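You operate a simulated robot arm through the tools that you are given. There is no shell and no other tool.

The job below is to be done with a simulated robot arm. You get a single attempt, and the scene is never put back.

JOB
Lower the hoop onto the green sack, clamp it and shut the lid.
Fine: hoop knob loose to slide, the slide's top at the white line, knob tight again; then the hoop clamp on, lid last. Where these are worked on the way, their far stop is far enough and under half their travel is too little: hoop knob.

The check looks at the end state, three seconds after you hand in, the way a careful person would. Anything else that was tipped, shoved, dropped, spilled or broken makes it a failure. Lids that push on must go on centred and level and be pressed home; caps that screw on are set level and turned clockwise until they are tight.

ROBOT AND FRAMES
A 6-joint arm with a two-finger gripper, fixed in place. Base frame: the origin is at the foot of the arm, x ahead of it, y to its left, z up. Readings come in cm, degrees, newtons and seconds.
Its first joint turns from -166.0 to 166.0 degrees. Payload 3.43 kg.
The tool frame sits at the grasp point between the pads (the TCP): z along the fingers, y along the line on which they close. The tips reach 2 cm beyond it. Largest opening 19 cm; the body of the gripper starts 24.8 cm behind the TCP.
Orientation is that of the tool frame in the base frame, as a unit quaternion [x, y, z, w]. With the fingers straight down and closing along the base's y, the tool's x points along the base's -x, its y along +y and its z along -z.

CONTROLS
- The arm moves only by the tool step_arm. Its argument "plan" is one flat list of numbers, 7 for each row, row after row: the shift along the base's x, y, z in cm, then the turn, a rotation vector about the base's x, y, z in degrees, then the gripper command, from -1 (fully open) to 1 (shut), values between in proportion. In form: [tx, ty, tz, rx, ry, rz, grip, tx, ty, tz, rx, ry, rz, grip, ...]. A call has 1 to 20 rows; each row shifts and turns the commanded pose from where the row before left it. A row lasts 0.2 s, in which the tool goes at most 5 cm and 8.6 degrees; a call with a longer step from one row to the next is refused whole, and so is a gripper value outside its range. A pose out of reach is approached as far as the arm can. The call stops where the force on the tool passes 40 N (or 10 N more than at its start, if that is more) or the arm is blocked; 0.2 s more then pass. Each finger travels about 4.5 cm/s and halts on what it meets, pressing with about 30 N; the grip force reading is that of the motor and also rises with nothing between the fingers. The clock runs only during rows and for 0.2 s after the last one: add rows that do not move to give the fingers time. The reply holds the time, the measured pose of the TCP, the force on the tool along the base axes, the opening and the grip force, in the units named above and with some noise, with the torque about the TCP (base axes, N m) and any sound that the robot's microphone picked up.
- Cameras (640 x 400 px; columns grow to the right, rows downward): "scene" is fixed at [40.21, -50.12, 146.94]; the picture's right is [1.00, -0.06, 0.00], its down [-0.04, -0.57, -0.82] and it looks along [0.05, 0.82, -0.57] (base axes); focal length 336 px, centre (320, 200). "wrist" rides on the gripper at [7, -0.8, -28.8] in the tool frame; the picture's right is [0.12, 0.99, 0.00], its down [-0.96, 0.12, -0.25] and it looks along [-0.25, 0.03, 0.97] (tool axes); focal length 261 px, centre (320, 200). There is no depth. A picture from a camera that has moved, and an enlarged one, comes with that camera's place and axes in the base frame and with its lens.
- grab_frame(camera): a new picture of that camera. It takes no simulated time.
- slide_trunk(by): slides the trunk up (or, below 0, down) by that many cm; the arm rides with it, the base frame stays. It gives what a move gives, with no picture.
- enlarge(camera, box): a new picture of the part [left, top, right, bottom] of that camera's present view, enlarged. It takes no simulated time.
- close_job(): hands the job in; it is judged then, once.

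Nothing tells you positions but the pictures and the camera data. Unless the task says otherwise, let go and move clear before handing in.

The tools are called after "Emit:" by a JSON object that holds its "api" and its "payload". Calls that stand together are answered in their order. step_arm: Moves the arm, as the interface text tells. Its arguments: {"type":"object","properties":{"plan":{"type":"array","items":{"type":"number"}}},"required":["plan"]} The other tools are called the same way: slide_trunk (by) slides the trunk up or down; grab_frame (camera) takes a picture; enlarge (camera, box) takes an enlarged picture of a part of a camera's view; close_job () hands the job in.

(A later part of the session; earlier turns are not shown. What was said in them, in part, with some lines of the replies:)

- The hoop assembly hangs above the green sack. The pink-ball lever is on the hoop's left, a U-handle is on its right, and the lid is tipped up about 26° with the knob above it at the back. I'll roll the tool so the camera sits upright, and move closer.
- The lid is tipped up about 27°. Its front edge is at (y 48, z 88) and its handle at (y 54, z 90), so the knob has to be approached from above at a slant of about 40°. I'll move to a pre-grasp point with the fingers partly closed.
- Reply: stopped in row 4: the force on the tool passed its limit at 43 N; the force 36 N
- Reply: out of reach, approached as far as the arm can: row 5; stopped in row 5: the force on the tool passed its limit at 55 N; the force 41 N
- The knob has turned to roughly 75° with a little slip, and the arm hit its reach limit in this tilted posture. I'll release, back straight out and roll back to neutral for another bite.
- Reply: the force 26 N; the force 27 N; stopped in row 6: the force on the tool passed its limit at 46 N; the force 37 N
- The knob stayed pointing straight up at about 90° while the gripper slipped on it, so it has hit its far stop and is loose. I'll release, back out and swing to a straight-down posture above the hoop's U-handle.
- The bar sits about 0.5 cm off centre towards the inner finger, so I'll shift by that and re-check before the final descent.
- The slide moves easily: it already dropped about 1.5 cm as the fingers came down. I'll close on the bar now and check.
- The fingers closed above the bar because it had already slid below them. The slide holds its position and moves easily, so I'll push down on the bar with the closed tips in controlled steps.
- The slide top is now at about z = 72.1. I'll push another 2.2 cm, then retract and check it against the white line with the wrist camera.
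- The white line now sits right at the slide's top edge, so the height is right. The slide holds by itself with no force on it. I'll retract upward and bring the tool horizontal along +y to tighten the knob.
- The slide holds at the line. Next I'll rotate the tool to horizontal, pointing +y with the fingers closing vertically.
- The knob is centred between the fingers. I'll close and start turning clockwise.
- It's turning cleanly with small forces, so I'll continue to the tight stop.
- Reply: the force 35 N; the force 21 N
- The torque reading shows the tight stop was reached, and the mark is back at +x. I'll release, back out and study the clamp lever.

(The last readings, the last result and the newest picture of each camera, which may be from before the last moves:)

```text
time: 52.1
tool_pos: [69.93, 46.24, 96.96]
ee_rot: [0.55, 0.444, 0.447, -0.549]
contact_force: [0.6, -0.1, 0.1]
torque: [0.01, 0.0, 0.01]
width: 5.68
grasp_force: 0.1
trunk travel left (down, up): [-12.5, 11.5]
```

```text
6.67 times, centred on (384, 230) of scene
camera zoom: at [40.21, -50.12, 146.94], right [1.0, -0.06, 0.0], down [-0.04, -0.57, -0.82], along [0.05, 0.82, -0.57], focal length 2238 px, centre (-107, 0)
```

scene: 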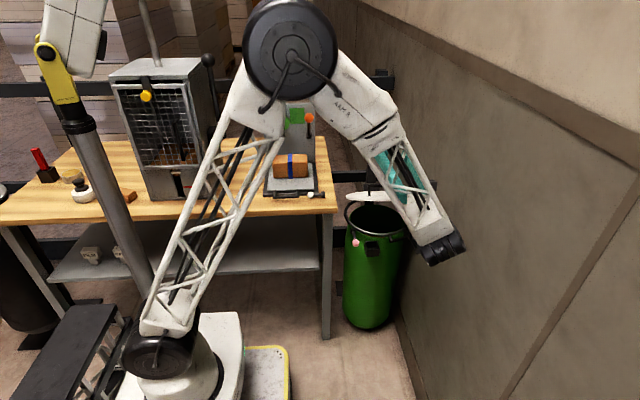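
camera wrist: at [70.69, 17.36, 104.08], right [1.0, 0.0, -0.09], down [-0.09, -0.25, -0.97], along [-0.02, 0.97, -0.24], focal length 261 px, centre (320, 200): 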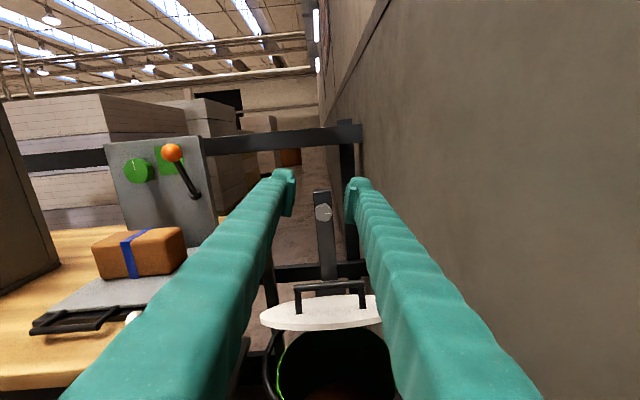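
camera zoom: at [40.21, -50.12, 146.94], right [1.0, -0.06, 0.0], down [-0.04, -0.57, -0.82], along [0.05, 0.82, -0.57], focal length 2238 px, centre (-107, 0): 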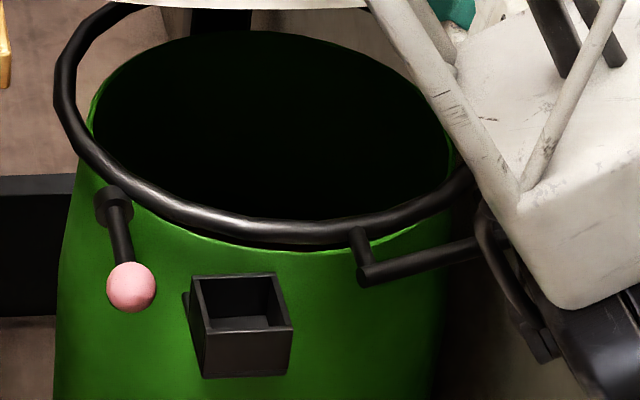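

Emit:
{"api": "enlarge", "payload": {"camera": "scene", "box": [340, 222, 372, 248]}}

Emit:
{"api": "enlarge", "payload": {"camera": "scene", "box": [360, 235, 392, 260]}}

```text
15.38 times, centred on (356, 235) of scene
camera zoom: at [40.21, -50.12, 146.94], right [1.0, -0.06, 0.0], down [-0.04, -0.57, -0.82], along [0.05, 0.82, -0.57], focal length 5164 px, centre (-234, -338)
```

zoom: 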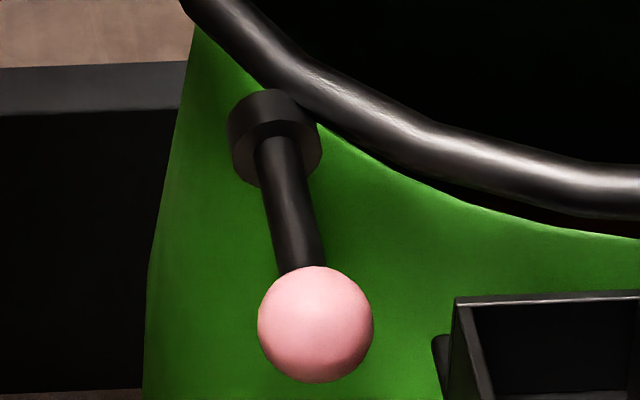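

```text
16.00 times, centred on (376, 248) of scene
camera zoom: at [40.21, -50.12, 146.94], right [1.0, -0.06, 0.0], down [-0.04, -0.57, -0.82], along [0.05, 0.82, -0.57], focal length 5370 px, centre (-576, -560)
```

zoom: 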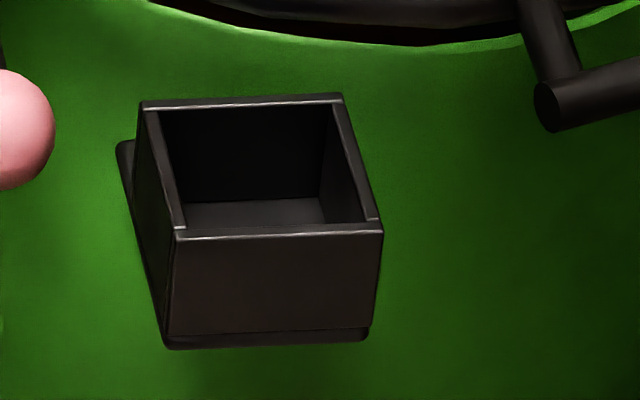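

The slide is still at the line. The clamp's pink ball lever sticks out along -y from a hub on the hoop, and I need to learn which way it swings. I'll bring the tool vertical above it and take closer views.

Emit:
{"api": "step_arm", "payload": {"plan": [-0.8, -0.6, 0, 0, -6, 0, 0.4, -0.8, -0.6, 0, 0, -6, 0, 0.4, -0.8, -0.6, 0, -8.2, 0, 0, 0.4, -0.8, -0.6, 0, -8.2, 0, 0, 0.4, -0.8, -0.6, 0, -8.2, 0, 0, 0.4, -0.8, -0.6, 0, -8.2, 0, 0, 0.4, -0.8, -0.6, 0, -8.2, 0, 0, 0.4, -0.8, -0.6, 0, -8.2, 0, 0, 0.4, -0.8, -0.6, 0, -8.2, 0, 0, 0.4, -0.8, -0.6, 0, -8.2, 0, 0, 0.4, -0.8, -0.6, 0, -8.2, 0, 0, 0.4, -0.8, 0, 0, -8.2, 0, 0, 0.4, -0.8, 0, 0, -8.0, 0, 0, 0.4, 0, 0, 0, 0, 0, 0, 0.4]}}

Emit:
{"api": "grab_frame", "payload": {"camera": "wrist"}}

Emit:
{"api": "enlarge", "payload": {"camera": "wrist", "box": [256, 110, 416, 210]}}

Emit:
{"api": "grab_frame", "payload": {"camera": "scene"}}

```text
time: 55.1
tool_pos: [59.54, 39.75, 96.88]
ee_rot: [0.707, 0.707, 0.001, 0.001]
contact_force: [0.0, -0.6, -0.4]
torque: [-0.01, 0.01, 0.01]
width: 5.72
grasp_force: 0.1
trunk travel left (down, up): [-12.5, 11.5]
```

```text
taken
camera wrist: at [58.71, 46.66, 125.74], right [0.99, 0.12, 0.0], down [0.12, -0.96, 0.25], along [0.03, -0.25, -0.97], focal length 261 px, centre (320, 200)
```

wrist: 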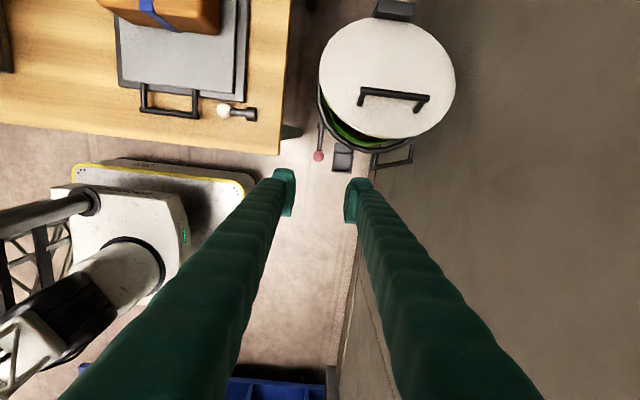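

```text
4.00 times, centred on (336, 160) of wrist
camera zoom: at [58.71, 46.66, 125.74], right [0.99, 0.12, 0.0], down [0.12, -0.96, 0.25], along [0.03, -0.25, -0.97], focal length 1043 px, centre (256, 360)
```

zoom: 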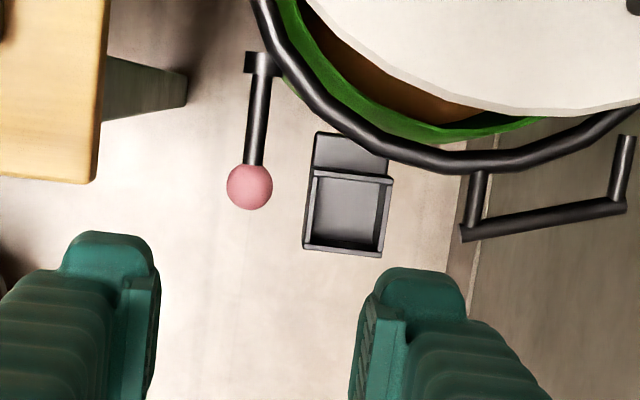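

```text
taken
```

scene: 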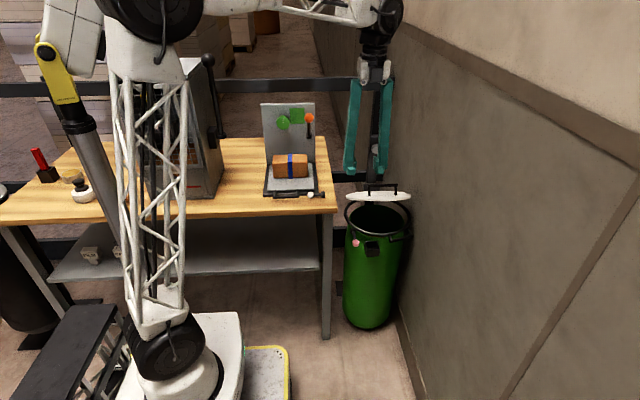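

Emit:
{"api": "enlarge", "payload": {"camera": "scene", "box": [294, 106, 326, 146]}}

Emit:
{"api": "enlarge", "payload": {"camera": "scene", "box": [256, 180, 336, 210]}}

Emit:
{"api": "enlarge", "payload": {"camera": "wrist", "box": [296, 110, 376, 160]}}

Emit:
{"api": "enlarge", "payload": {"camera": "wrist", "box": [120, 70, 280, 150]}}

```text
10.00 times, centred on (310, 126) of scene
camera zoom: at [40.21, -50.12, 146.94], right [1.0, -0.06, 0.0], down [-0.04, -0.57, -0.82], along [0.05, 0.82, -0.57], focal length 3357 px, centre (420, 940)
```

zoom: 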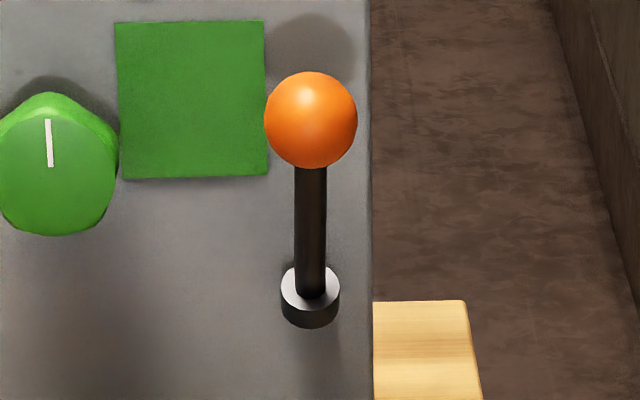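

```text
8.00 times, centred on (296, 195) of scene
camera zoom: at [40.21, -50.12, 146.94], right [1.0, -0.06, 0.0], down [-0.04, -0.57, -0.82], along [0.05, 0.82, -0.57], focal length 2685 px, centre (512, 240)
```

zoom: 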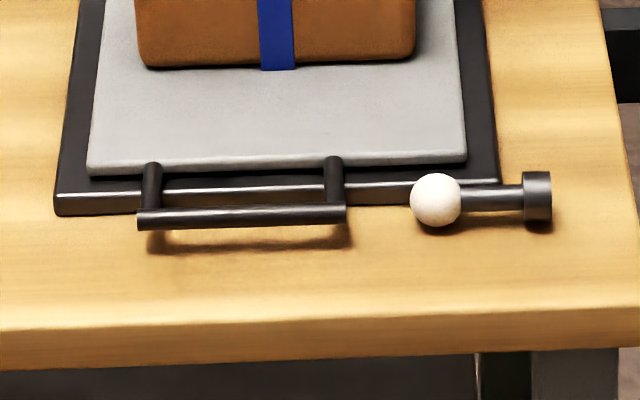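

```text
8.00 times, centred on (336, 135) of wrist
camera zoom: at [58.71, 46.66, 125.74], right [0.99, 0.12, 0.0], down [0.12, -0.96, 0.25], along [0.03, -0.25, -0.97], focal length 2085 px, centre (192, 720)
```

zoom: 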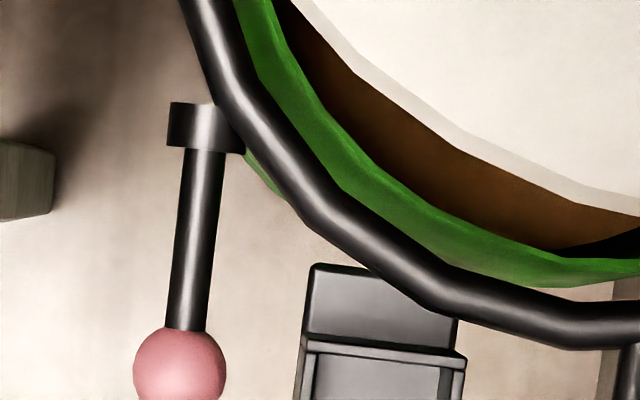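

```text
4.00 times, centred on (200, 110) of wrist
camera zoom: at [58.71, 46.66, 125.74], right [0.99, 0.12, 0.0], down [0.12, -0.96, 0.25], along [0.03, -0.25, -0.97], focal length 1043 px, centre (800, 560)
```

zoom: 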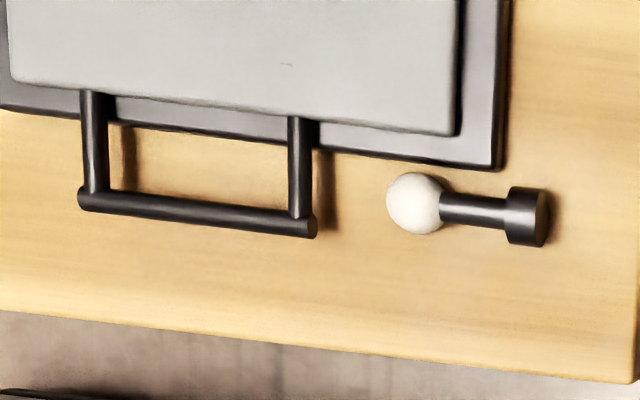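

All three levers in the scene are the same part: disc, rod and ball in line. So the pivot is at the disc and the ball at (58.9, 41.1, 63.7) should swing up or down. I'll probe it gently from above with closed fingers.

Emit:
{"api": "step_arm", "payload": {"plan": [-0.3, 0.6, -4.5, 0, 0, 0, 1, -0.3, 0.6, -4.5, 0, 0, 0, 1, 0, 0, -4.5, 0, 0, 0, 1, 0, 0, -4.5, 0, 0, 0, 1, 0, 0, -4.5, 0, 0, 0, 1, 0, 0, -4.4, 0, 0, 0, 1, 0, 0, 0, 0, 0, 0, 1]}}

Emit:
{"api": "enlarge", "payload": {"camera": "wrist", "box": [256, 130, 384, 210]}}

Emit:
{"api": "enlarge", "payload": {"camera": "scene", "box": [328, 200, 408, 250]}}

```text
time: 56.7
tool_pos: [58.96, 40.94, 69.97]
ee_rot: [0.707, 0.707, 0.002, 0.0]
contact_force: [0.0, 0.1, 0.5]
torque: [0.04, 0.01, -0.02]
width: 0.02
grasp_force: 29.5
trunk travel left (down, up): [-12.5, 11.5]
```

```text
5.00 times, centred on (320, 170) of wrist
camera zoom: at [58.11, 47.86, 98.89], right [0.99, 0.12, 0.0], down [0.12, -0.96, 0.25], along [0.03, -0.24, -0.97], focal length 1303 px, centre (320, 350)
```

zoom: 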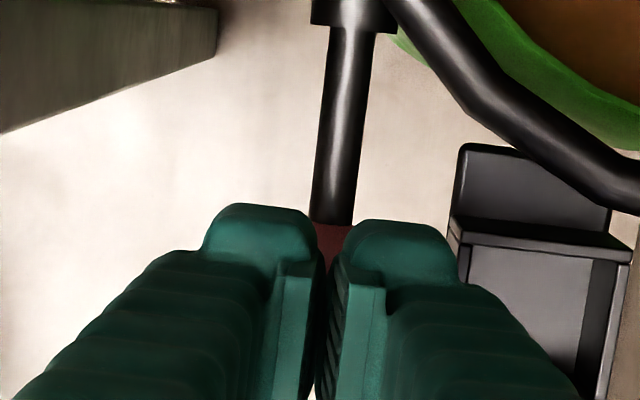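

```text
8.00 times, centred on (368, 225) of scene
camera zoom: at [40.21, -50.12, 146.94], right [1.0, -0.06, 0.0], down [-0.04, -0.57, -0.82], along [0.05, 0.82, -0.57], focal length 2685 px, centre (-64, 0)
```

zoom: 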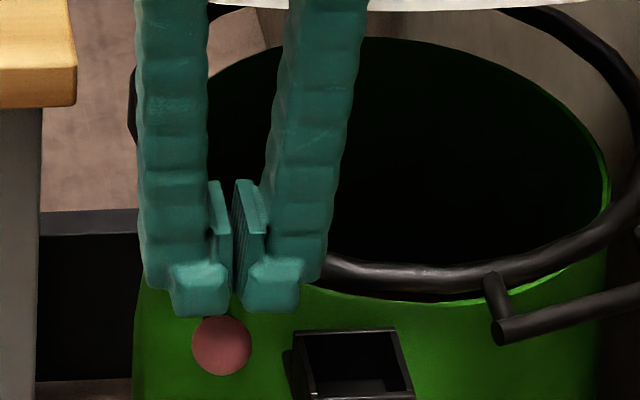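

Emit:
{"api": "step_arm", "payload": {"plan": [0, 0, -1.2, 0, 0, 0, 1, 0, 0, -1.2, 0, 0, 0, 1, 0, 0, -0.2, 0, 0, 0, 1, 0, 0, -0.2, 0, 0, 0, 1, 0, 0, -0.2, 0, 0, 0, 1]}}

Emit:
{"api": "enlarge", "payload": {"camera": "scene", "box": [328, 200, 408, 250]}}

```text
time: 57.9
tool_pos: [59.02, 40.84, 66.97]
ee_rot: [0.707, 0.707, 0.001, 0.0]
contact_force: [0.6, -0.2, 0.3]
torque: [0.03, 0.01, 0.04]
width: 0.0
grasp_force: 34.6
trunk travel left (down, up): [-12.5, 11.5]
```

```text
8.00 times, centred on (368, 225) of scene
camera zoom: at [40.21, -50.12, 146.94], right [1.0, -0.06, 0.0], down [-0.04, -0.57, -0.82], along [0.05, 0.82, -0.57], focal length 2685 px, centre (-64, 0)
```

zoom: 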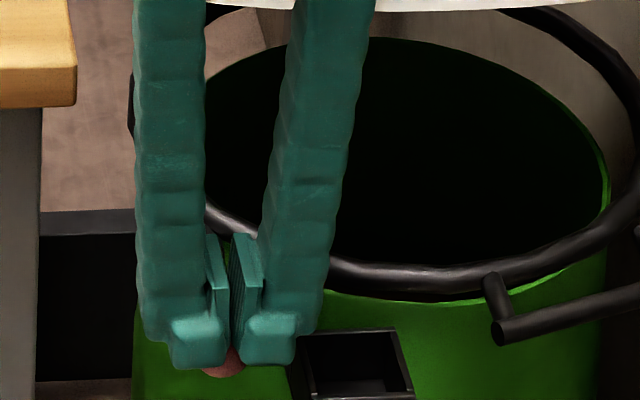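

Emit:
{"api": "step_arm", "payload": {"plan": [0, 0, -0.2, 0, 0, 0, 1, 0, 0, -0.2, 0, 0, 0, 1, 0, 0, -0.2, 0, 0, 0, 1]}}

Emit:
{"api": "enlarge", "payload": {"camera": "wrist", "box": [256, 130, 384, 210]}}

Emit:
{"api": "enlarge", "payload": {"camera": "scene", "box": [328, 210, 408, 260]}}

```text
time: 58.7
tool_pos: [58.89, 40.95, 66.48]
ee_rot: [0.707, 0.707, 0.001, 0.0]
contact_force: [0.3, 0.2, 0.4]
torque: [-0.03, 0.0, 0.02]
width: 0.01
grasp_force: 34.0
trunk travel left (down, up): [-12.5, 11.5]
```

```text
5.00 times, centred on (320, 170) of wrist
camera zoom: at [58.14, 47.81, 95.26], right [0.99, 0.12, 0.0], down [0.12, -0.96, 0.25], along [0.03, -0.24, -0.97], focal length 1303 px, centre (320, 350)
```

zoom: 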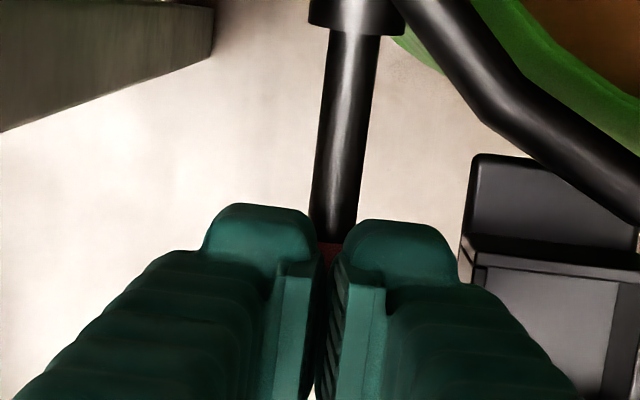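

```text
8.00 times, centred on (368, 235) of scene
camera zoom: at [40.21, -50.12, 146.94], right [1.0, -0.06, 0.0], down [-0.04, -0.57, -0.82], along [0.05, 0.82, -0.57], focal length 2685 px, centre (-64, -80)
```

zoom: 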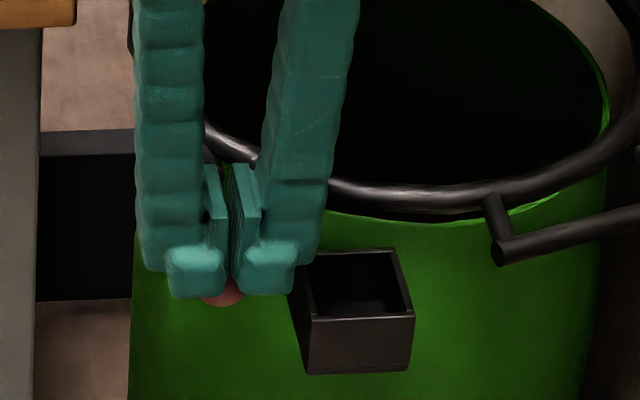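

The lever swings downward freely with almost no force. I'll follow it down its arc in small steps.

Emit:
{"api": "step_arm", "payload": {"plan": [0, 0.03, -0.3, 0, 0, 0, 1, 0, 0.03, -0.3, 0, 0, 0, 1, 0, 0.03, -0.3, 0, 0, 0, 1, 0, 0.03, -0.3, 0, 0, 0, 1, 0, 0.03, -0.3, 0, 0, 0, 1, 0, 0.03, -0.3, 0, 0, 0, 1, 0, 0.03, -0.3, 0, 0, 0, 1]}}

Emit:
{"api": "enlarge", "payload": {"camera": "wrist", "box": [256, 130, 384, 210]}}

Emit:
{"api": "enlarge", "payload": {"camera": "scene", "box": [328, 210, 408, 260]}}

```text
time: 60.3
tool_pos: [59.01, 41.16, 64.41]
ee_rot: [0.707, 0.707, 0.002, 0.0]
contact_force: [0.0, -0.4, -0.7]
torque: [-0.01, -0.02, 0.0]
width: 0.0
grasp_force: 34.0
trunk travel left (down, up): [-12.5, 11.5]
```

```text
5.00 times, centred on (320, 170) of wrist
camera zoom: at [58.16, 48.05, 93.2], right [0.99, 0.12, 0.0], down [0.12, -0.96, 0.25], along [0.03, -0.24, -0.97], focal length 1303 px, centre (320, 350)
```

zoom: 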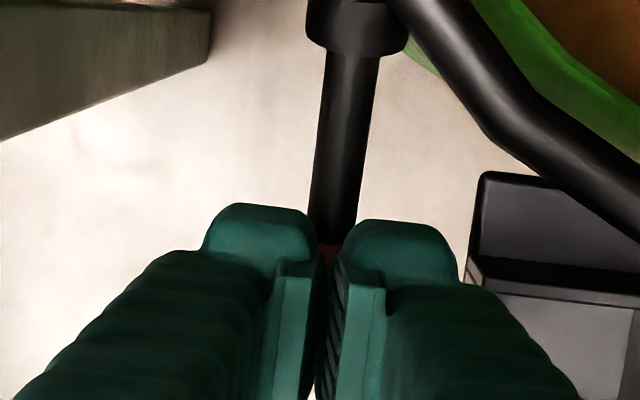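

```text
8.00 times, centred on (368, 235) of scene
camera zoom: at [40.21, -50.12, 146.94], right [1.0, -0.06, 0.0], down [-0.04, -0.57, -0.82], along [0.05, 0.82, -0.57], focal length 2685 px, centre (-64, -80)
```

zoom: 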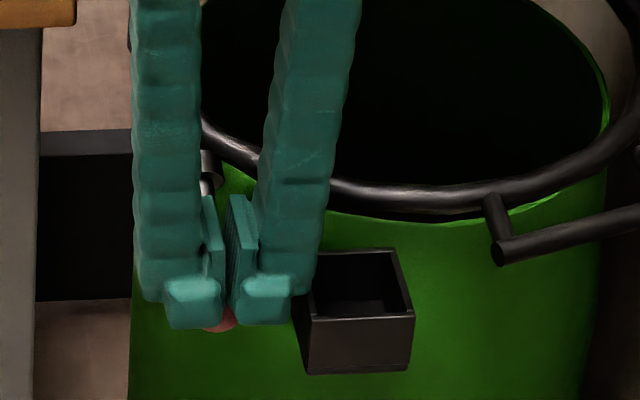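

Emit:
{"api": "step_arm", "payload": {"plan": [0, 0.15, -0.31, 0, 0, 0, 1, 0, 0.15, -0.31, 0, 0, 0, 1, 0, 0.2, -0.31, 0, 0, 0, 1, 0, 0.2, -0.31, 0, 0, 0, 1, 0, 0.2, -0.31, 0, 0, 0, 1, 0, 0.2, -0.31, 0, 0, 0, 1, 0, 0.2, -0.31, 0, 0, 0, 1, 0, 0.2, -0.31, 0, 0, 0, 1]}}

Emit:
{"api": "enlarge", "payload": {"camera": "wrist", "box": [256, 130, 384, 210]}}

Emit:
{"api": "enlarge", "payload": {"camera": "scene", "box": [328, 210, 408, 260]}}

```text
time: 62.1
tool_pos: [58.99, 42.57, 61.75]
ee_rot: [0.706, 0.708, 0.001, 0.0]
contact_force: [1.3, -0.6, 0.4]
torque: [0.04, -0.01, -0.02]
width: 0.0
grasp_force: 34.3
trunk travel left (down, up): [-12.5, 11.5]
```

```text
5.00 times, centred on (320, 170) of wrist
camera zoom: at [58.13, 49.54, 90.71], right [0.99, 0.12, 0.0], down [0.12, -0.96, 0.25], along [0.03, -0.24, -0.97], focal length 1303 px, centre (320, 350)
```

zoom: 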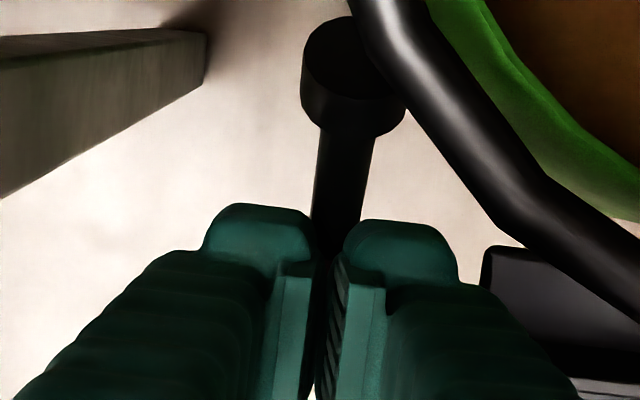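

```text
8.00 times, centred on (368, 235) of scene
camera zoom: at [40.21, -50.12, 146.94], right [1.0, -0.06, 0.0], down [-0.04, -0.57, -0.82], along [0.05, 0.82, -0.57], focal length 2685 px, centre (-64, -80)
```

zoom: 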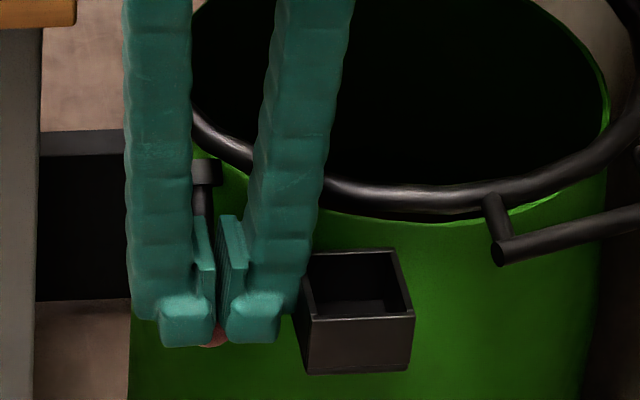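

The lever is now about 50° down. I'll move the fingers in front of the ball and push it the rest of the way in +y.

Emit:
{"api": "step_arm", "payload": {"plan": [0, -1.5, 0.3, 0, 0, 0, 1, 0, -1.5, 0, 0, 0, 0, 1, 0, 0, -2.0, 0, 0, 0, 1, 0, 0, -2.0, 0, 0, 0, 1, 0, 0.3, 0, 0, 0, 0, 1, 0, 0.4, 0, 0, 0, 0, 1, 0, 0.4, 0, 0, 0, 0, 1, 0, 0.4, 0, 0, 0, 0, 1, 0, 0.4, 0, 0, 0, 0, 1]}}

Emit:
{"api": "enlarge", "payload": {"camera": "wrist", "box": [256, 130, 384, 210]}}

Emit:
{"api": "enlarge", "payload": {"camera": "scene", "box": [328, 210, 408, 260]}}

```text
time: 64.1
tool_pos: [58.86, 41.76, 58.05]
ee_rot: [0.706, 0.708, 0.001, -0.001]
contact_force: [0.7, -1.8, -0.2]
torque: [0.53, 0.25, 0.0]
width: 0.0
grasp_force: 34.3
trunk travel left (down, up): [-12.5, 11.5]
```

```text
5.00 times, centred on (320, 170) of wrist
camera zoom: at [58.07, 48.62, 87.06], right [0.99, 0.12, 0.0], down [0.12, -0.96, 0.24], along [0.03, -0.24, -0.97], focal length 1303 px, centre (320, 350)
```

zoom: 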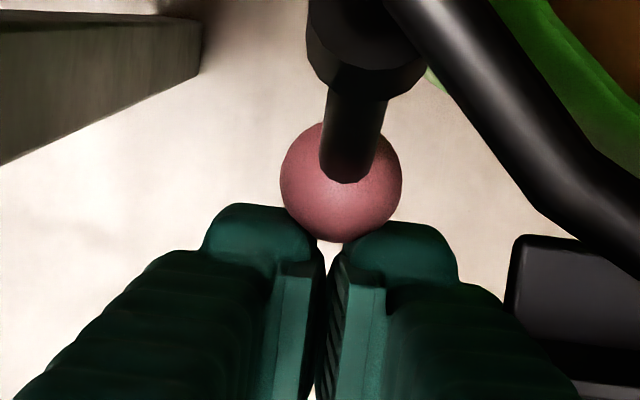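

```text
8.00 times, centred on (368, 235) of scene
camera zoom: at [40.21, -50.12, 146.94], right [1.0, -0.06, 0.0], down [-0.04, -0.57, -0.82], along [0.05, 0.82, -0.57], focal length 2685 px, centre (-64, -80)
```

zoom: 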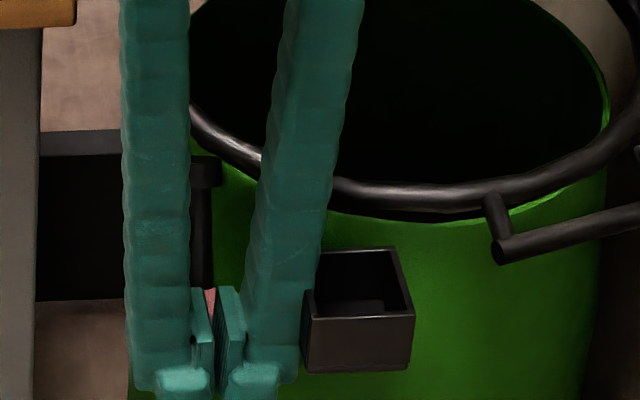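

Emit:
{"api": "step_arm", "payload": {"plan": [0, 0.3, 0, 0, 0, 0, 1, 0, 0.3, 0, 0, 0, 0, 1, 0, 0.3, 0, 0, 0, 0, 1, 0, 0.3, 0, 0, 0, 0, 1, 0, 0.3, 0, 0, 0, 0, 1]}}

Emit:
{"api": "enlarge", "payload": {"camera": "wrist", "box": [256, 130, 384, 210]}}

Emit:
{"api": "enlarge", "payload": {"camera": "scene", "box": [328, 210, 408, 260]}}

```text
time: 65.3
tool_pos: [59.15, 43.04, 58.15]
ee_rot: [0.707, 0.707, 0.001, 0.0]
contact_force: [-2.2, -5.3, 0.2]
torque: [-0.07, -0.01, 0.05]
width: 0.6
grasp_force: 34.1
trunk travel left (down, up): [-12.5, 11.5]
```

```text
5.00 times, centred on (320, 170) of wrist
camera zoom: at [58.18, 49.87, 86.97], right [0.99, 0.12, 0.0], down [0.12, -0.96, 0.25], along [0.03, -0.24, -0.97], focal length 1303 px, centre (320, 350)
```

zoom: 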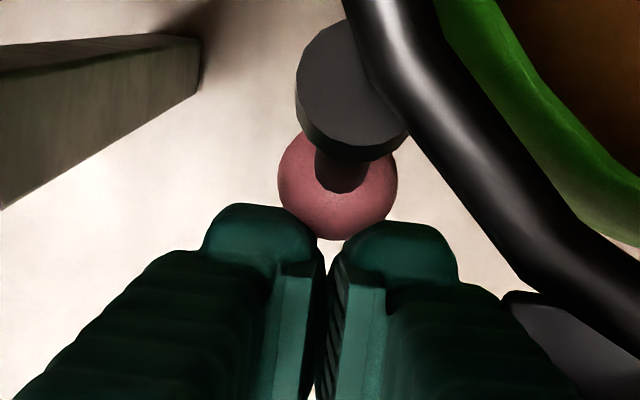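

```text
8.00 times, centred on (368, 235) of scene
camera zoom: at [40.21, -50.12, 146.94], right [1.0, -0.06, 0.0], down [-0.04, -0.57, -0.82], along [0.05, 0.82, -0.57], focal length 2685 px, centre (-64, -80)
```

zoom: 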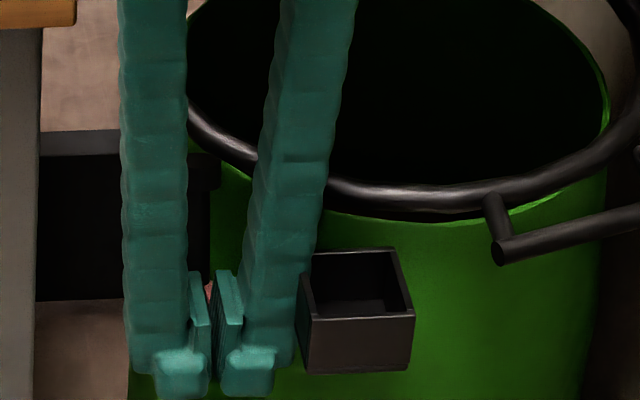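

Emit:
{"api": "step_arm", "payload": {"plan": [0, -0.8, 0, 0, 0, 0, 1, -0.9, 0, 0, 0, 0, 0, 1, 0, 0.5, 0, 0, 0, 0, 1, 0, 0.3, 0, 0, 0, 0, 1, 0, 0.3, 0, 0, 0, 0, 1, 0, 0.3, 0, 0, 0, 0, 1, 0, 0.3, 0, 0, 0, 0, 1]}}

Emit:
{"api": "enlarge", "payload": {"camera": "wrist", "box": [256, 130, 384, 210]}}

```text
time: 66.5
tool_pos: [57.94, 42.62, 58.1]
ee_rot: [0.707, 0.708, -0.003, 0.001]
contact_force: [16.7, -43.5, 5.8]
torque: [-0.27, -0.21, -0.91]
width: 0.01
grasp_force: 34.0
trunk travel left (down, up): [-12.5, 11.5]
stopped in row 6: the force on the tool passed its limit at 47 N (the readings are from after the stop); the commanded pose is now the measured one
```

```text
5.00 times, centred on (320, 170) of wrist
camera zoom: at [57.21, 49.84, 86.87], right [0.99, 0.12, 0.0], down [0.12, -0.96, 0.25], along [0.03, -0.25, -0.97], focal length 1303 px, centre (320, 350)
```

zoom: 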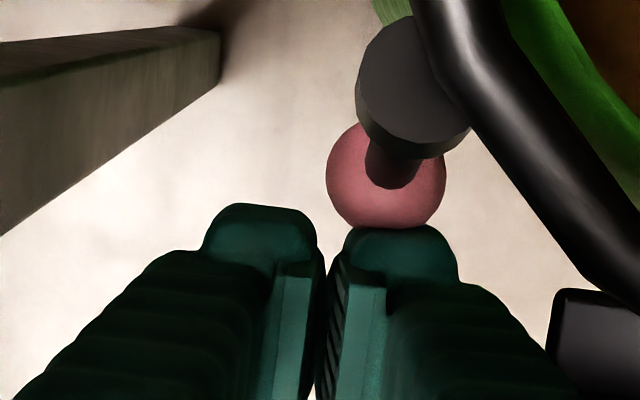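

The lever met a hard stop at about 75° down from where it started, so I take the clamp as on. I'll back away, lift clear and check the result.

Emit:
{"api": "step_arm", "payload": {"plan": [0, -1.5, 0, 0, 0, 0, 1, 0, -2.0, 0, 0, 0, 0, 1, 0, 0, 4.5, 0, 0, 0, 1, 0, 0, 4.5, 0, 0, 0, 1, 0, 0, 4.5, 0, 0, 0, 1, 0, 0, 4.5, 0, 0, 0, 1, 0, 0, 4.5, 0, 0, 0, 1, 0, 0, 4.5, 0, 0, 0, 1, 0, 0, 4.5, 0, 0, 0, 1, 0, 0, 4.5, 0, 0, 0, 1, 0, 0, 0, 0, 0, 0, 1]}}

Emit:
{"api": "grab_frame", "payload": {"camera": "wrist"}}

Emit:
{"api": "enlarge", "payload": {"camera": "scene", "box": [328, 180, 424, 260]}}

Emit:
{"api": "enlarge", "payload": {"camera": "scene", "box": [358, 174, 390, 194]}}

```text
time: 68.9
tool_pos: [57.75, 39.47, 94.07]
ee_rot: [0.705, 0.709, -0.001, 0.0]
contact_force: [0.1, 0.0, -1.1]
torque: [-0.02, 0.01, 0.03]
width: 0.0
grasp_force: 34.4
trunk travel left (down, up): [-12.5, 11.5]
```

```text
taken
camera wrist: at [57.12, 46.47, 122.9], right [0.99, 0.12, 0.0], down [0.12, -0.96, 0.25], along [0.03, -0.25, -0.97], focal length 261 px, centre (320, 200)
```

wrist: 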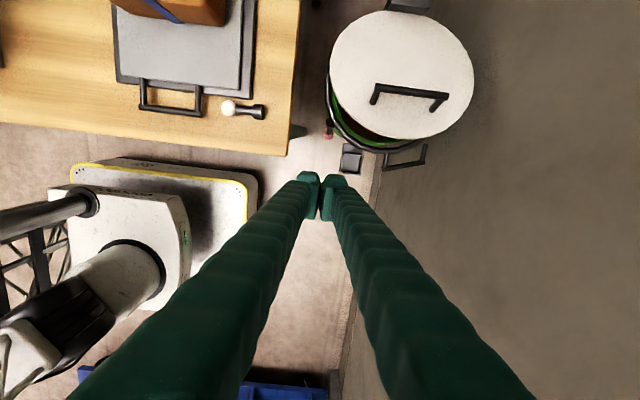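

```text
5.00 times, centred on (376, 220) of scene
camera zoom: at [40.21, -50.12, 146.94], right [1.0, -0.06, 0.0], down [-0.04, -0.57, -0.82], along [0.05, 0.82, -0.57], focal length 1678 px, centre (40, 100)
```

zoom: 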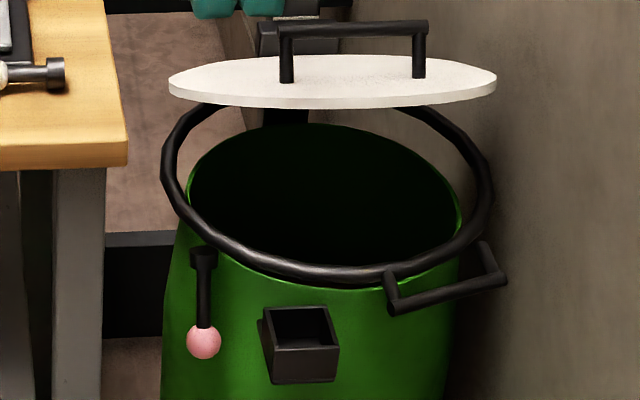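

```text
16.00 times, centred on (374, 184) of scene
camera zoom: at [40.21, -50.12, 146.94], right [1.0, -0.06, 0.0], down [-0.04, -0.57, -0.82], along [0.05, 0.82, -0.57], focal length 5370 px, centre (-544, 456)
```

zoom: 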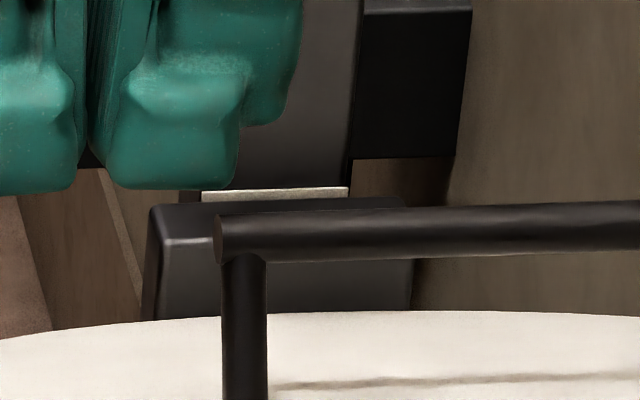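

The lever points down at its stop and the slide is still at the line. Next is the lid. I'll move the closed fingertips above its handle bar at about (70, 54, 80).

Emit:
{"api": "step_arm", "payload": {"plan": [3.1, 3.6, 0.5, 0, 0, 0, 1, 3.1, 3.6, 0.5, 0, 0, 0, 1, 3.1, 3.6, 0.5, 0, 0, 0, 1, 3.0, 3.6, 0.4, 0, 0, 0, 1, 0, 0, -4, 0, 0, 0, 1, 0, 0, -4, 0, 0, 0, 1, 0, 0, -2.5, 0, 0, 0, 1, 0, 0, 0, 0, 0, 0, 1]}}

Emit:
{"api": "grab_frame", "payload": {"camera": "wrist"}}

Emit:
{"api": "enlarge", "payload": {"camera": "scene", "box": [328, 150, 424, 210]}}

```text
time: 70.7
tool_pos: [70.08, 53.96, 85.5]
ee_rot: [0.706, 0.708, -0.002, 0.0]
contact_force: [-1.2, -0.9, 0.5]
torque: [0.01, 0.0, -0.03]
width: 0.02
grasp_force: 34.8
trunk travel left (down, up): [-12.5, 11.5]
```

```text
taken
camera wrist: at [69.36, 61.0, 114.27], right [0.99, 0.12, 0.0], down [0.12, -0.96, 0.25], along [0.03, -0.25, -0.97], focal length 261 px, centre (320, 200)
```

wrist: 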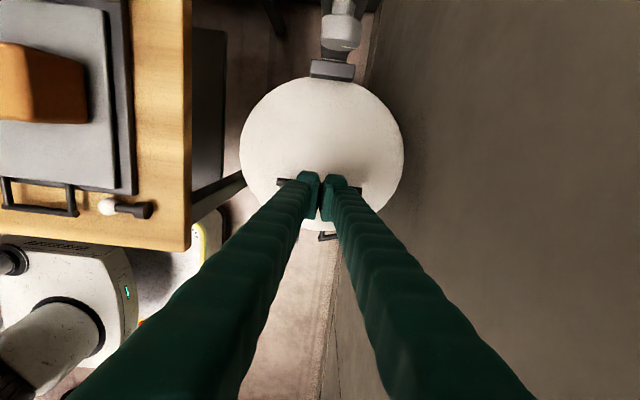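

```text
6.67 times, centred on (376, 180) of scene
camera zoom: at [40.21, -50.12, 146.94], right [1.0, -0.06, 0.0], down [-0.04, -0.57, -0.82], along [0.05, 0.82, -0.57], focal length 2238 px, centre (-53, 333)
```

zoom: 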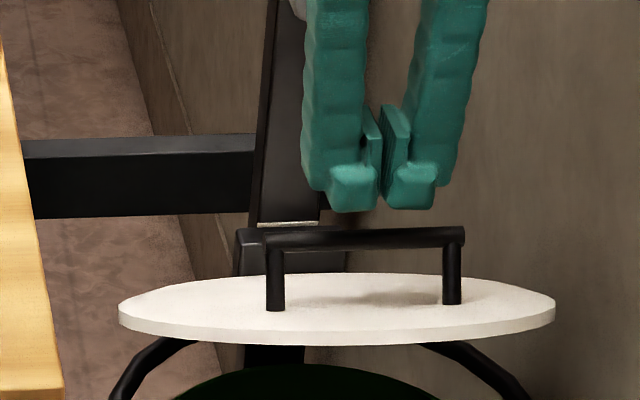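

Emit:
{"api": "step_arm", "payload": {"plan": [0, 0, -1.3, 0, 0, 0, 1, 0, 0, -1.3, 0, 0, 0, 1, 0, -0.2, -0.4, 0, 0, 0, 1, 0, -0.3, -0.45, 0, 0, 0, 1, 0, -0.3, -0.45, 0, 0, 0, 1, 0, -0.3, -0.45, 0, 0, 0, 1]}}

Emit:
{"api": "enlarge", "payload": {"camera": "scene", "box": [328, 150, 424, 210]}}

```text
time: 72.1
tool_pos: [70.24, 52.87, 81.18]
ee_rot: [0.706, 0.708, -0.002, 0.0]
contact_force: [-0.3, -0.4, -0.3]
torque: [-0.01, 0.0, 0.02]
width: 0.0
grasp_force: 34.4
trunk travel left (down, up): [-12.5, 11.5]
```

```text
6.67 times, centred on (376, 180) of scene
camera zoom: at [40.21, -50.12, 146.94], right [1.0, -0.06, 0.0], down [-0.04, -0.57, -0.82], along [0.05, 0.82, -0.57], focal length 2238 px, centre (-53, 333)
```

zoom: 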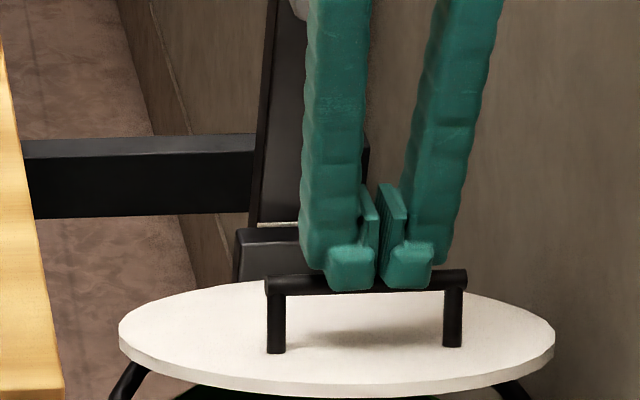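

The lid moves easily with almost no force and the slide isn't moving, so I'll keep following it down.

Emit:
{"api": "step_arm", "payload": {"plan": [0, -0.25, -0.45, 0, 0, 0, 1, 0, -0.25, -0.45, 0, 0, 0, 1, 0, -0.25, -0.45, 0, 0, 0, 1, 0, -0.25, -0.45, 0, 0, 0, 1, 0, -0.2, -0.45, 0, 0, 0, 1, 0, -0.2, -0.45, 0, 0, 0, 1, 0, -0.2, -0.45, 0, 0, 0, 1, 0, -0.2, -0.45, 0, 0, 0, 1]}}

Emit:
{"api": "enlarge", "payload": {"camera": "scene", "box": [328, 160, 440, 230]}}

```text
time: 73.9
tool_pos: [70.16, 51.11, 77.49]
ee_rot: [0.705, 0.709, -0.002, 0.001]
contact_force: [-1.0, -0.4, 0.1]
torque: [-0.02, -0.01, -0.02]
width: 0.0
grasp_force: 34.2
trunk travel left (down, up): [-12.5, 11.5]
```

```text
5.71 times, centred on (384, 195) of scene
camera zoom: at [40.21, -50.12, 146.94], right [1.0, -0.06, 0.0], down [-0.04, -0.57, -0.82], along [0.05, 0.82, -0.57], focal length 1918 px, centre (-46, 229)
```

zoom: 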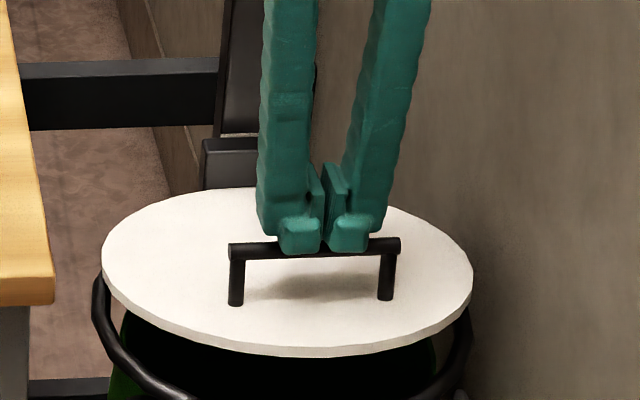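

Emit:
{"api": "step_arm", "payload": {"plan": [0, -0.15, -0.4, 0, 0, 0, 1, 0, -0.15, -0.4, 0, 0, 0, 1, 0, -0.15, -0.4, 0, 0, 0, 1, 0, -0.1, -0.4, 0, 0, 0, 1, 0, -0.1, -0.4, 0, 0, 0, 1, 0, -0.1, -0.3, 0, 0, 0, 1]}}

Emit:
{"api": "enlarge", "payload": {"camera": "scene", "box": [328, 160, 440, 230]}}

```text
time: 75.3
tool_pos: [70.06, 50.45, 75.16]
ee_rot: [0.706, 0.708, -0.001, 0.0]
contact_force: [-0.2, 0.0, -0.1]
torque: [0.01, 0.02, -0.02]
width: 0.01
grasp_force: 34.1
trunk travel left (down, up): [-12.5, 11.5]
```

```text
5.71 times, centred on (384, 195) of scene
camera zoom: at [40.21, -50.12, 146.94], right [1.0, -0.06, 0.0], down [-0.04, -0.57, -0.82], along [0.05, 0.82, -0.57], focal length 1918 px, centre (-46, 229)
```

zoom: 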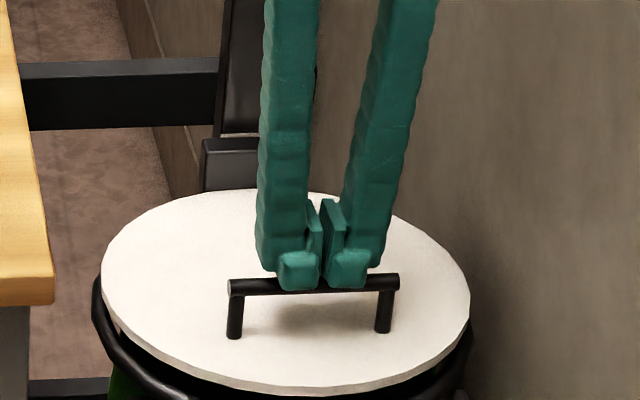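

Emit:
{"api": "step_arm", "payload": {"plan": [0, -0.05, -0.2, 0, 0, 0, 1, 0, -0.05, -0.2, 0, 0, 0, 1, 0, -0.05, -0.2, 0, 0, 0, 1, 0, 0, 0, 0, 0, 0, 1]}}

Emit:
{"api": "enlarge", "payload": {"camera": "scene", "box": [328, 160, 440, 230]}}

```text
time: 76.3
tool_pos: [70.1, 50.22, 74.64]
ee_rot: [0.706, 0.708, -0.001, 0.0]
contact_force: [0.2, -0.1, -1.1]
torque: [-0.03, 0.0, -0.01]
width: 0.01
grasp_force: 34.0
trunk travel left (down, up): [-12.5, 11.5]
```

```text
5.71 times, centred on (384, 195) of scene
camera zoom: at [40.21, -50.12, 146.94], right [1.0, -0.06, 0.0], down [-0.04, -0.57, -0.82], along [0.05, 0.82, -0.57], focal length 1918 px, centre (-46, 229)
```

zoom: 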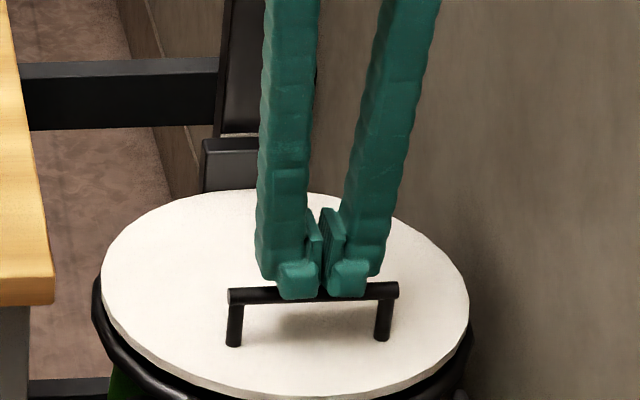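

Emit:
{"api": "step_arm", "payload": {"plan": [0, 0, -0.2, 0, 0, 0, 1, 0, 0, -0.2, 0, 0, 0, 1, 0, 0, -0.15, 0, 0, 0, 1, 0, 0, 0, 0, 0, 0, 1]}}

Emit:
{"api": "enlarge", "payload": {"camera": "scene", "box": [328, 170, 440, 240]}}

```text
time: 77.3
tool_pos: [70.24, 50.12, 74.08]
ee_rot: [0.706, 0.708, -0.002, 0.001]
contact_force: [0.3, -1.0, -0.3]
torque: [0.01, 0.0, -0.01]
width: 0.0
grasp_force: 34.4
trunk travel left (down, up): [-12.5, 11.5]
```

```text
5.71 times, centred on (384, 205) of scene
camera zoom: at [40.21, -50.12, 146.94], right [1.0, -0.06, 0.0], down [-0.04, -0.57, -0.82], along [0.05, 0.82, -0.57], focal length 1918 px, centre (-46, 171)
```

zoom: 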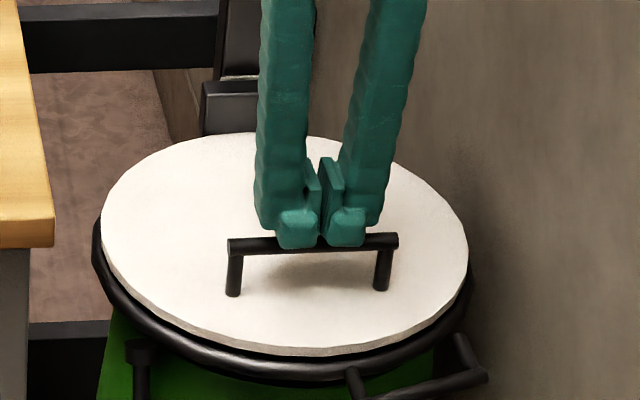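

Emit:
{"api": "step_arm", "payload": {"plan": [0, 0, -0.2, 0, 0, 0, 1, 0, 0, -0.2, 0, 0, 0, 1, 0, 0, 0, 0, 0, 0, 1]}}

Emit:
{"api": "enlarge", "payload": {"camera": "scene", "box": [328, 170, 440, 240]}}

```text
time: 78.1
tool_pos: [70.16, 50.11, 73.95]
ee_rot: [0.706, 0.708, 0.001, 0.0]
contact_force: [0.4, -1.6, 35.9]
torque: [-0.26, 0.02, 0.03]
width: 0.56
grasp_force: 33.8
trunk travel left (down, up): [-12.5, 11.5]
```

```text
5.71 times, centred on (384, 205) of scene
camera zoom: at [40.21, -50.12, 146.94], right [1.0, -0.06, 0.0], down [-0.04, -0.57, -0.82], along [0.05, 0.82, -0.57], focal length 1918 px, centre (-46, 171)
```

zoom: 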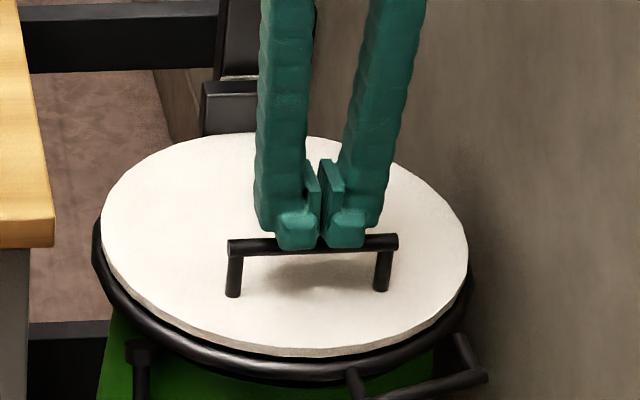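

The lid has reached its stop at 36 N. I'll lift off and inspect everything.

Emit:
{"api": "step_arm", "payload": {"plan": [0, 0, 1, 0, 0, 0, 1, 0, 0, 3, 0, 0, 0, 1, 0, -1, 4.5, 0, 0, 0, 1, 0, -2, 4.5, 0, 0, 0, 1, 0, -3, 4, 0, 0, 0, 1, 0, -4, 3, 0, 0, 0, 1, 0, -4, 3, 0, 0, 0, 1, 0, -4, 2, 0, 0, 0, 1, 0, -4, 0, 0, 0, 0, 1, 0, -4, 0, 0, 0, 0, 1, 0, 0, 0, 0, 0, 0, 1]}}

Emit:
{"api": "grab_frame", "payload": {"camera": "scene"}}

Emit:
{"api": "enlarge", "payload": {"camera": "scene", "box": [328, 170, 440, 240]}}

Emit:
{"api": "enlarge", "payload": {"camera": "scene", "box": [358, 174, 390, 194]}}

Emit:
{"api": "grab_frame", "payload": {"camera": "wrist"}}

```text
time: 80.5
tool_pos: [70.05, 24.21, 98.6]
ee_rot: [0.706, 0.708, 0.0, 0.001]
contact_force: [0.6, 0.1, -0.2]
torque: [-0.04, 0.0, 0.04]
width: 0.01
grasp_force: 34.0
trunk travel left (down, up): [-12.5, 11.5]
```

```text
taken
```

scene: 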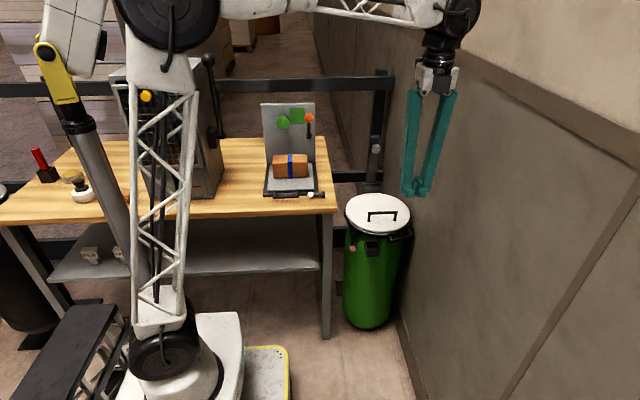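

```text
5.71 times, centred on (384, 205) of scene
camera zoom: at [40.21, -50.12, 146.94], right [1.0, -0.06, 0.0], down [-0.04, -0.57, -0.82], along [0.05, 0.82, -0.57], focal length 1918 px, centre (-46, 171)
```

zoom: 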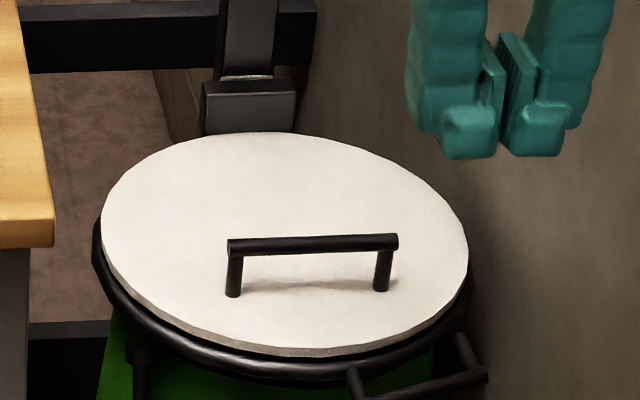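

```text
16.00 times, centred on (374, 184) of scene
camera zoom: at [40.21, -50.12, 146.94], right [1.0, -0.06, 0.0], down [-0.04, -0.57, -0.82], along [0.05, 0.82, -0.57], focal length 5370 px, centre (-544, 456)
```

zoom: 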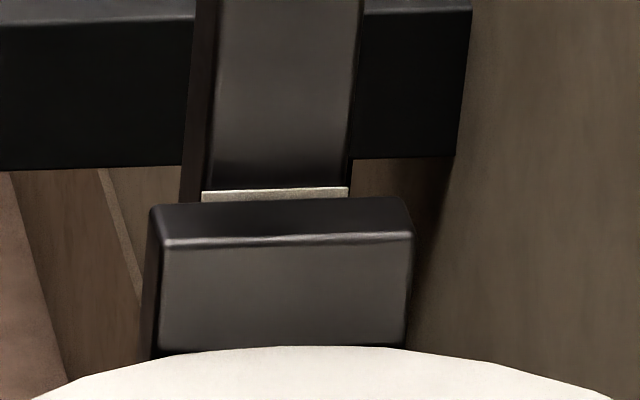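

```text
taken
camera wrist: at [69.29, 31.15, 127.49], right [0.99, 0.12, 0.0], down [0.12, -0.96, 0.25], along [0.03, -0.25, -0.97], focal length 261 px, centre (320, 200)
```

wrist: 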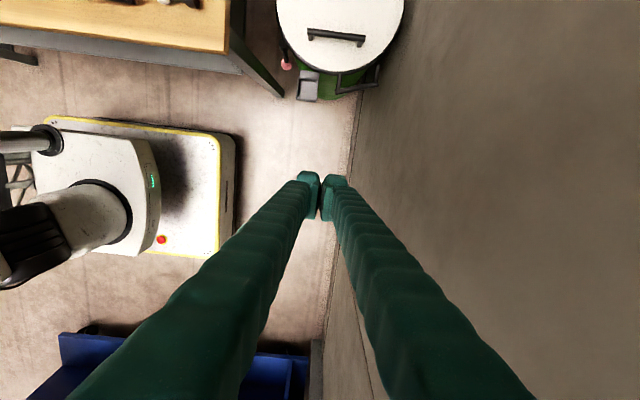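

Emit:
{"api": "enlarge", "payload": {"camera": "scene", "box": [366, 182, 382, 192]}}

Emit:
{"api": "enlarge", "payload": {"camera": "scene", "box": [336, 200, 432, 260]}}

Emit:
{"api": "enlarge", "payload": {"camera": "scene", "box": [360, 136, 392, 156]}}

Emit:
{"api": "enlarge", "payload": {"camera": "wrist", "box": [256, 0, 416, 110]}}

```text
16.00 times, centred on (374, 187) of scene
camera zoom: at [40.21, -50.12, 146.94], right [1.0, -0.06, 0.0], down [-0.04, -0.57, -0.82], along [0.05, 0.82, -0.57], focal length 5370 px, centre (-544, 408)
```

zoom: 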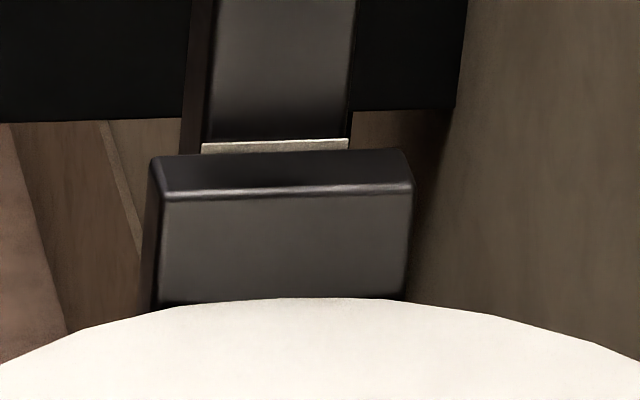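

```text
6.67 times, centred on (384, 230) of scene
camera zoom: at [40.21, -50.12, 146.94], right [1.0, -0.06, 0.0], down [-0.04, -0.57, -0.82], along [0.05, 0.82, -0.57], focal length 2238 px, centre (-107, 0)
```

zoom: 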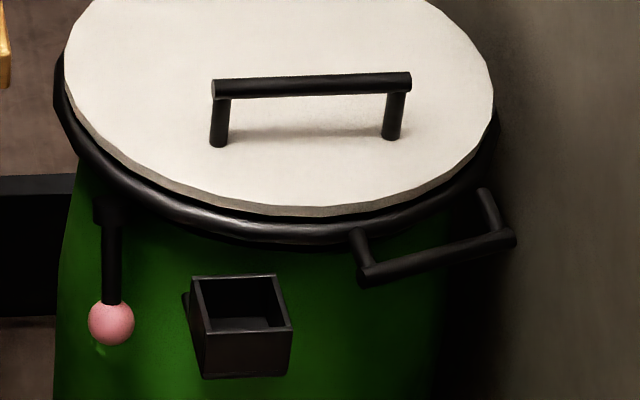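

```text
16.00 times, centred on (376, 146) of scene
camera zoom: at [40.21, -50.12, 146.94], right [1.0, -0.06, 0.0], down [-0.04, -0.57, -0.82], along [0.05, 0.82, -0.57], focal length 5370 px, centre (-576, 1064)
```

zoom: 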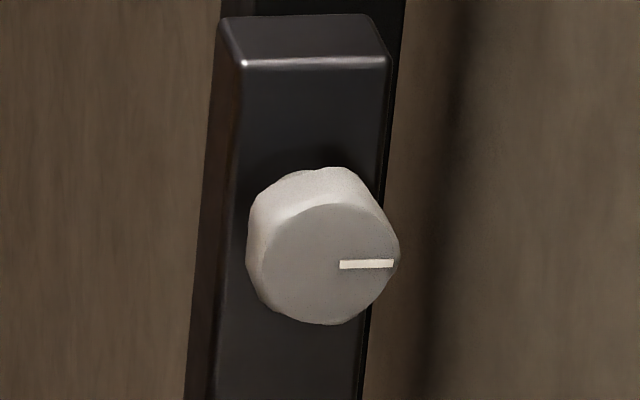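

```text
3.64 times, centred on (336, 55) of wrist
camera zoom: at [69.29, 31.15, 127.49], right [0.99, 0.12, 0.0], down [0.12, -0.96, 0.25], along [0.03, -0.25, -0.97], focal length 948 px, centre (262, 727)
```

zoom: 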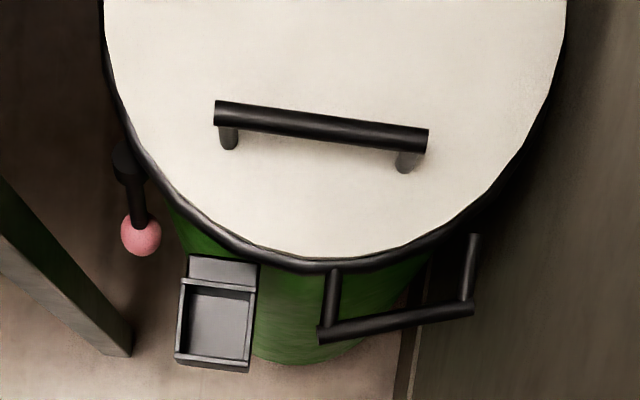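

Everything checks out in the last views:
- **Knob:** its mark is back at the tight stop.
- **Slide:** its top edge sits at the white line, at most about 2 mm below the line's centre.
- **Clamp:** the lever is down at its stop.
- **Lid:** shut on the hoop.

The arm is clear, so I'm handing in.

Emit:
{"api": "close_job", "payload": {}}

```text
The job is handed in.
```

I finished all the steps and handed the job in; no result has come back yet. In the last pictures:

- **Hoop knob:** I turned it about 90° to its loose stop, then back to its tight stop. Its mark points the same way as at the start.
- **Slide:** its top edge is at the white line, roughly 2 mm below the line's centre at most. It slipped down about 1 mm while I pushed the clamp, even with the knob tight.
- **Hoop clamp:** the pink-ball lever started level and now points down, hard against its stop. Nothing on it is marked "on". I took down as on because the lever swung freely that way and then stopped hard. I didn't test whether it also lifts above level.
- **Lid:** it's shut on the hoop. I pressed it until it stopped at about 36 N, and it stayed down when I let go.

I saw nothing else moved or knocked over, and the arm was clear before I handed in.
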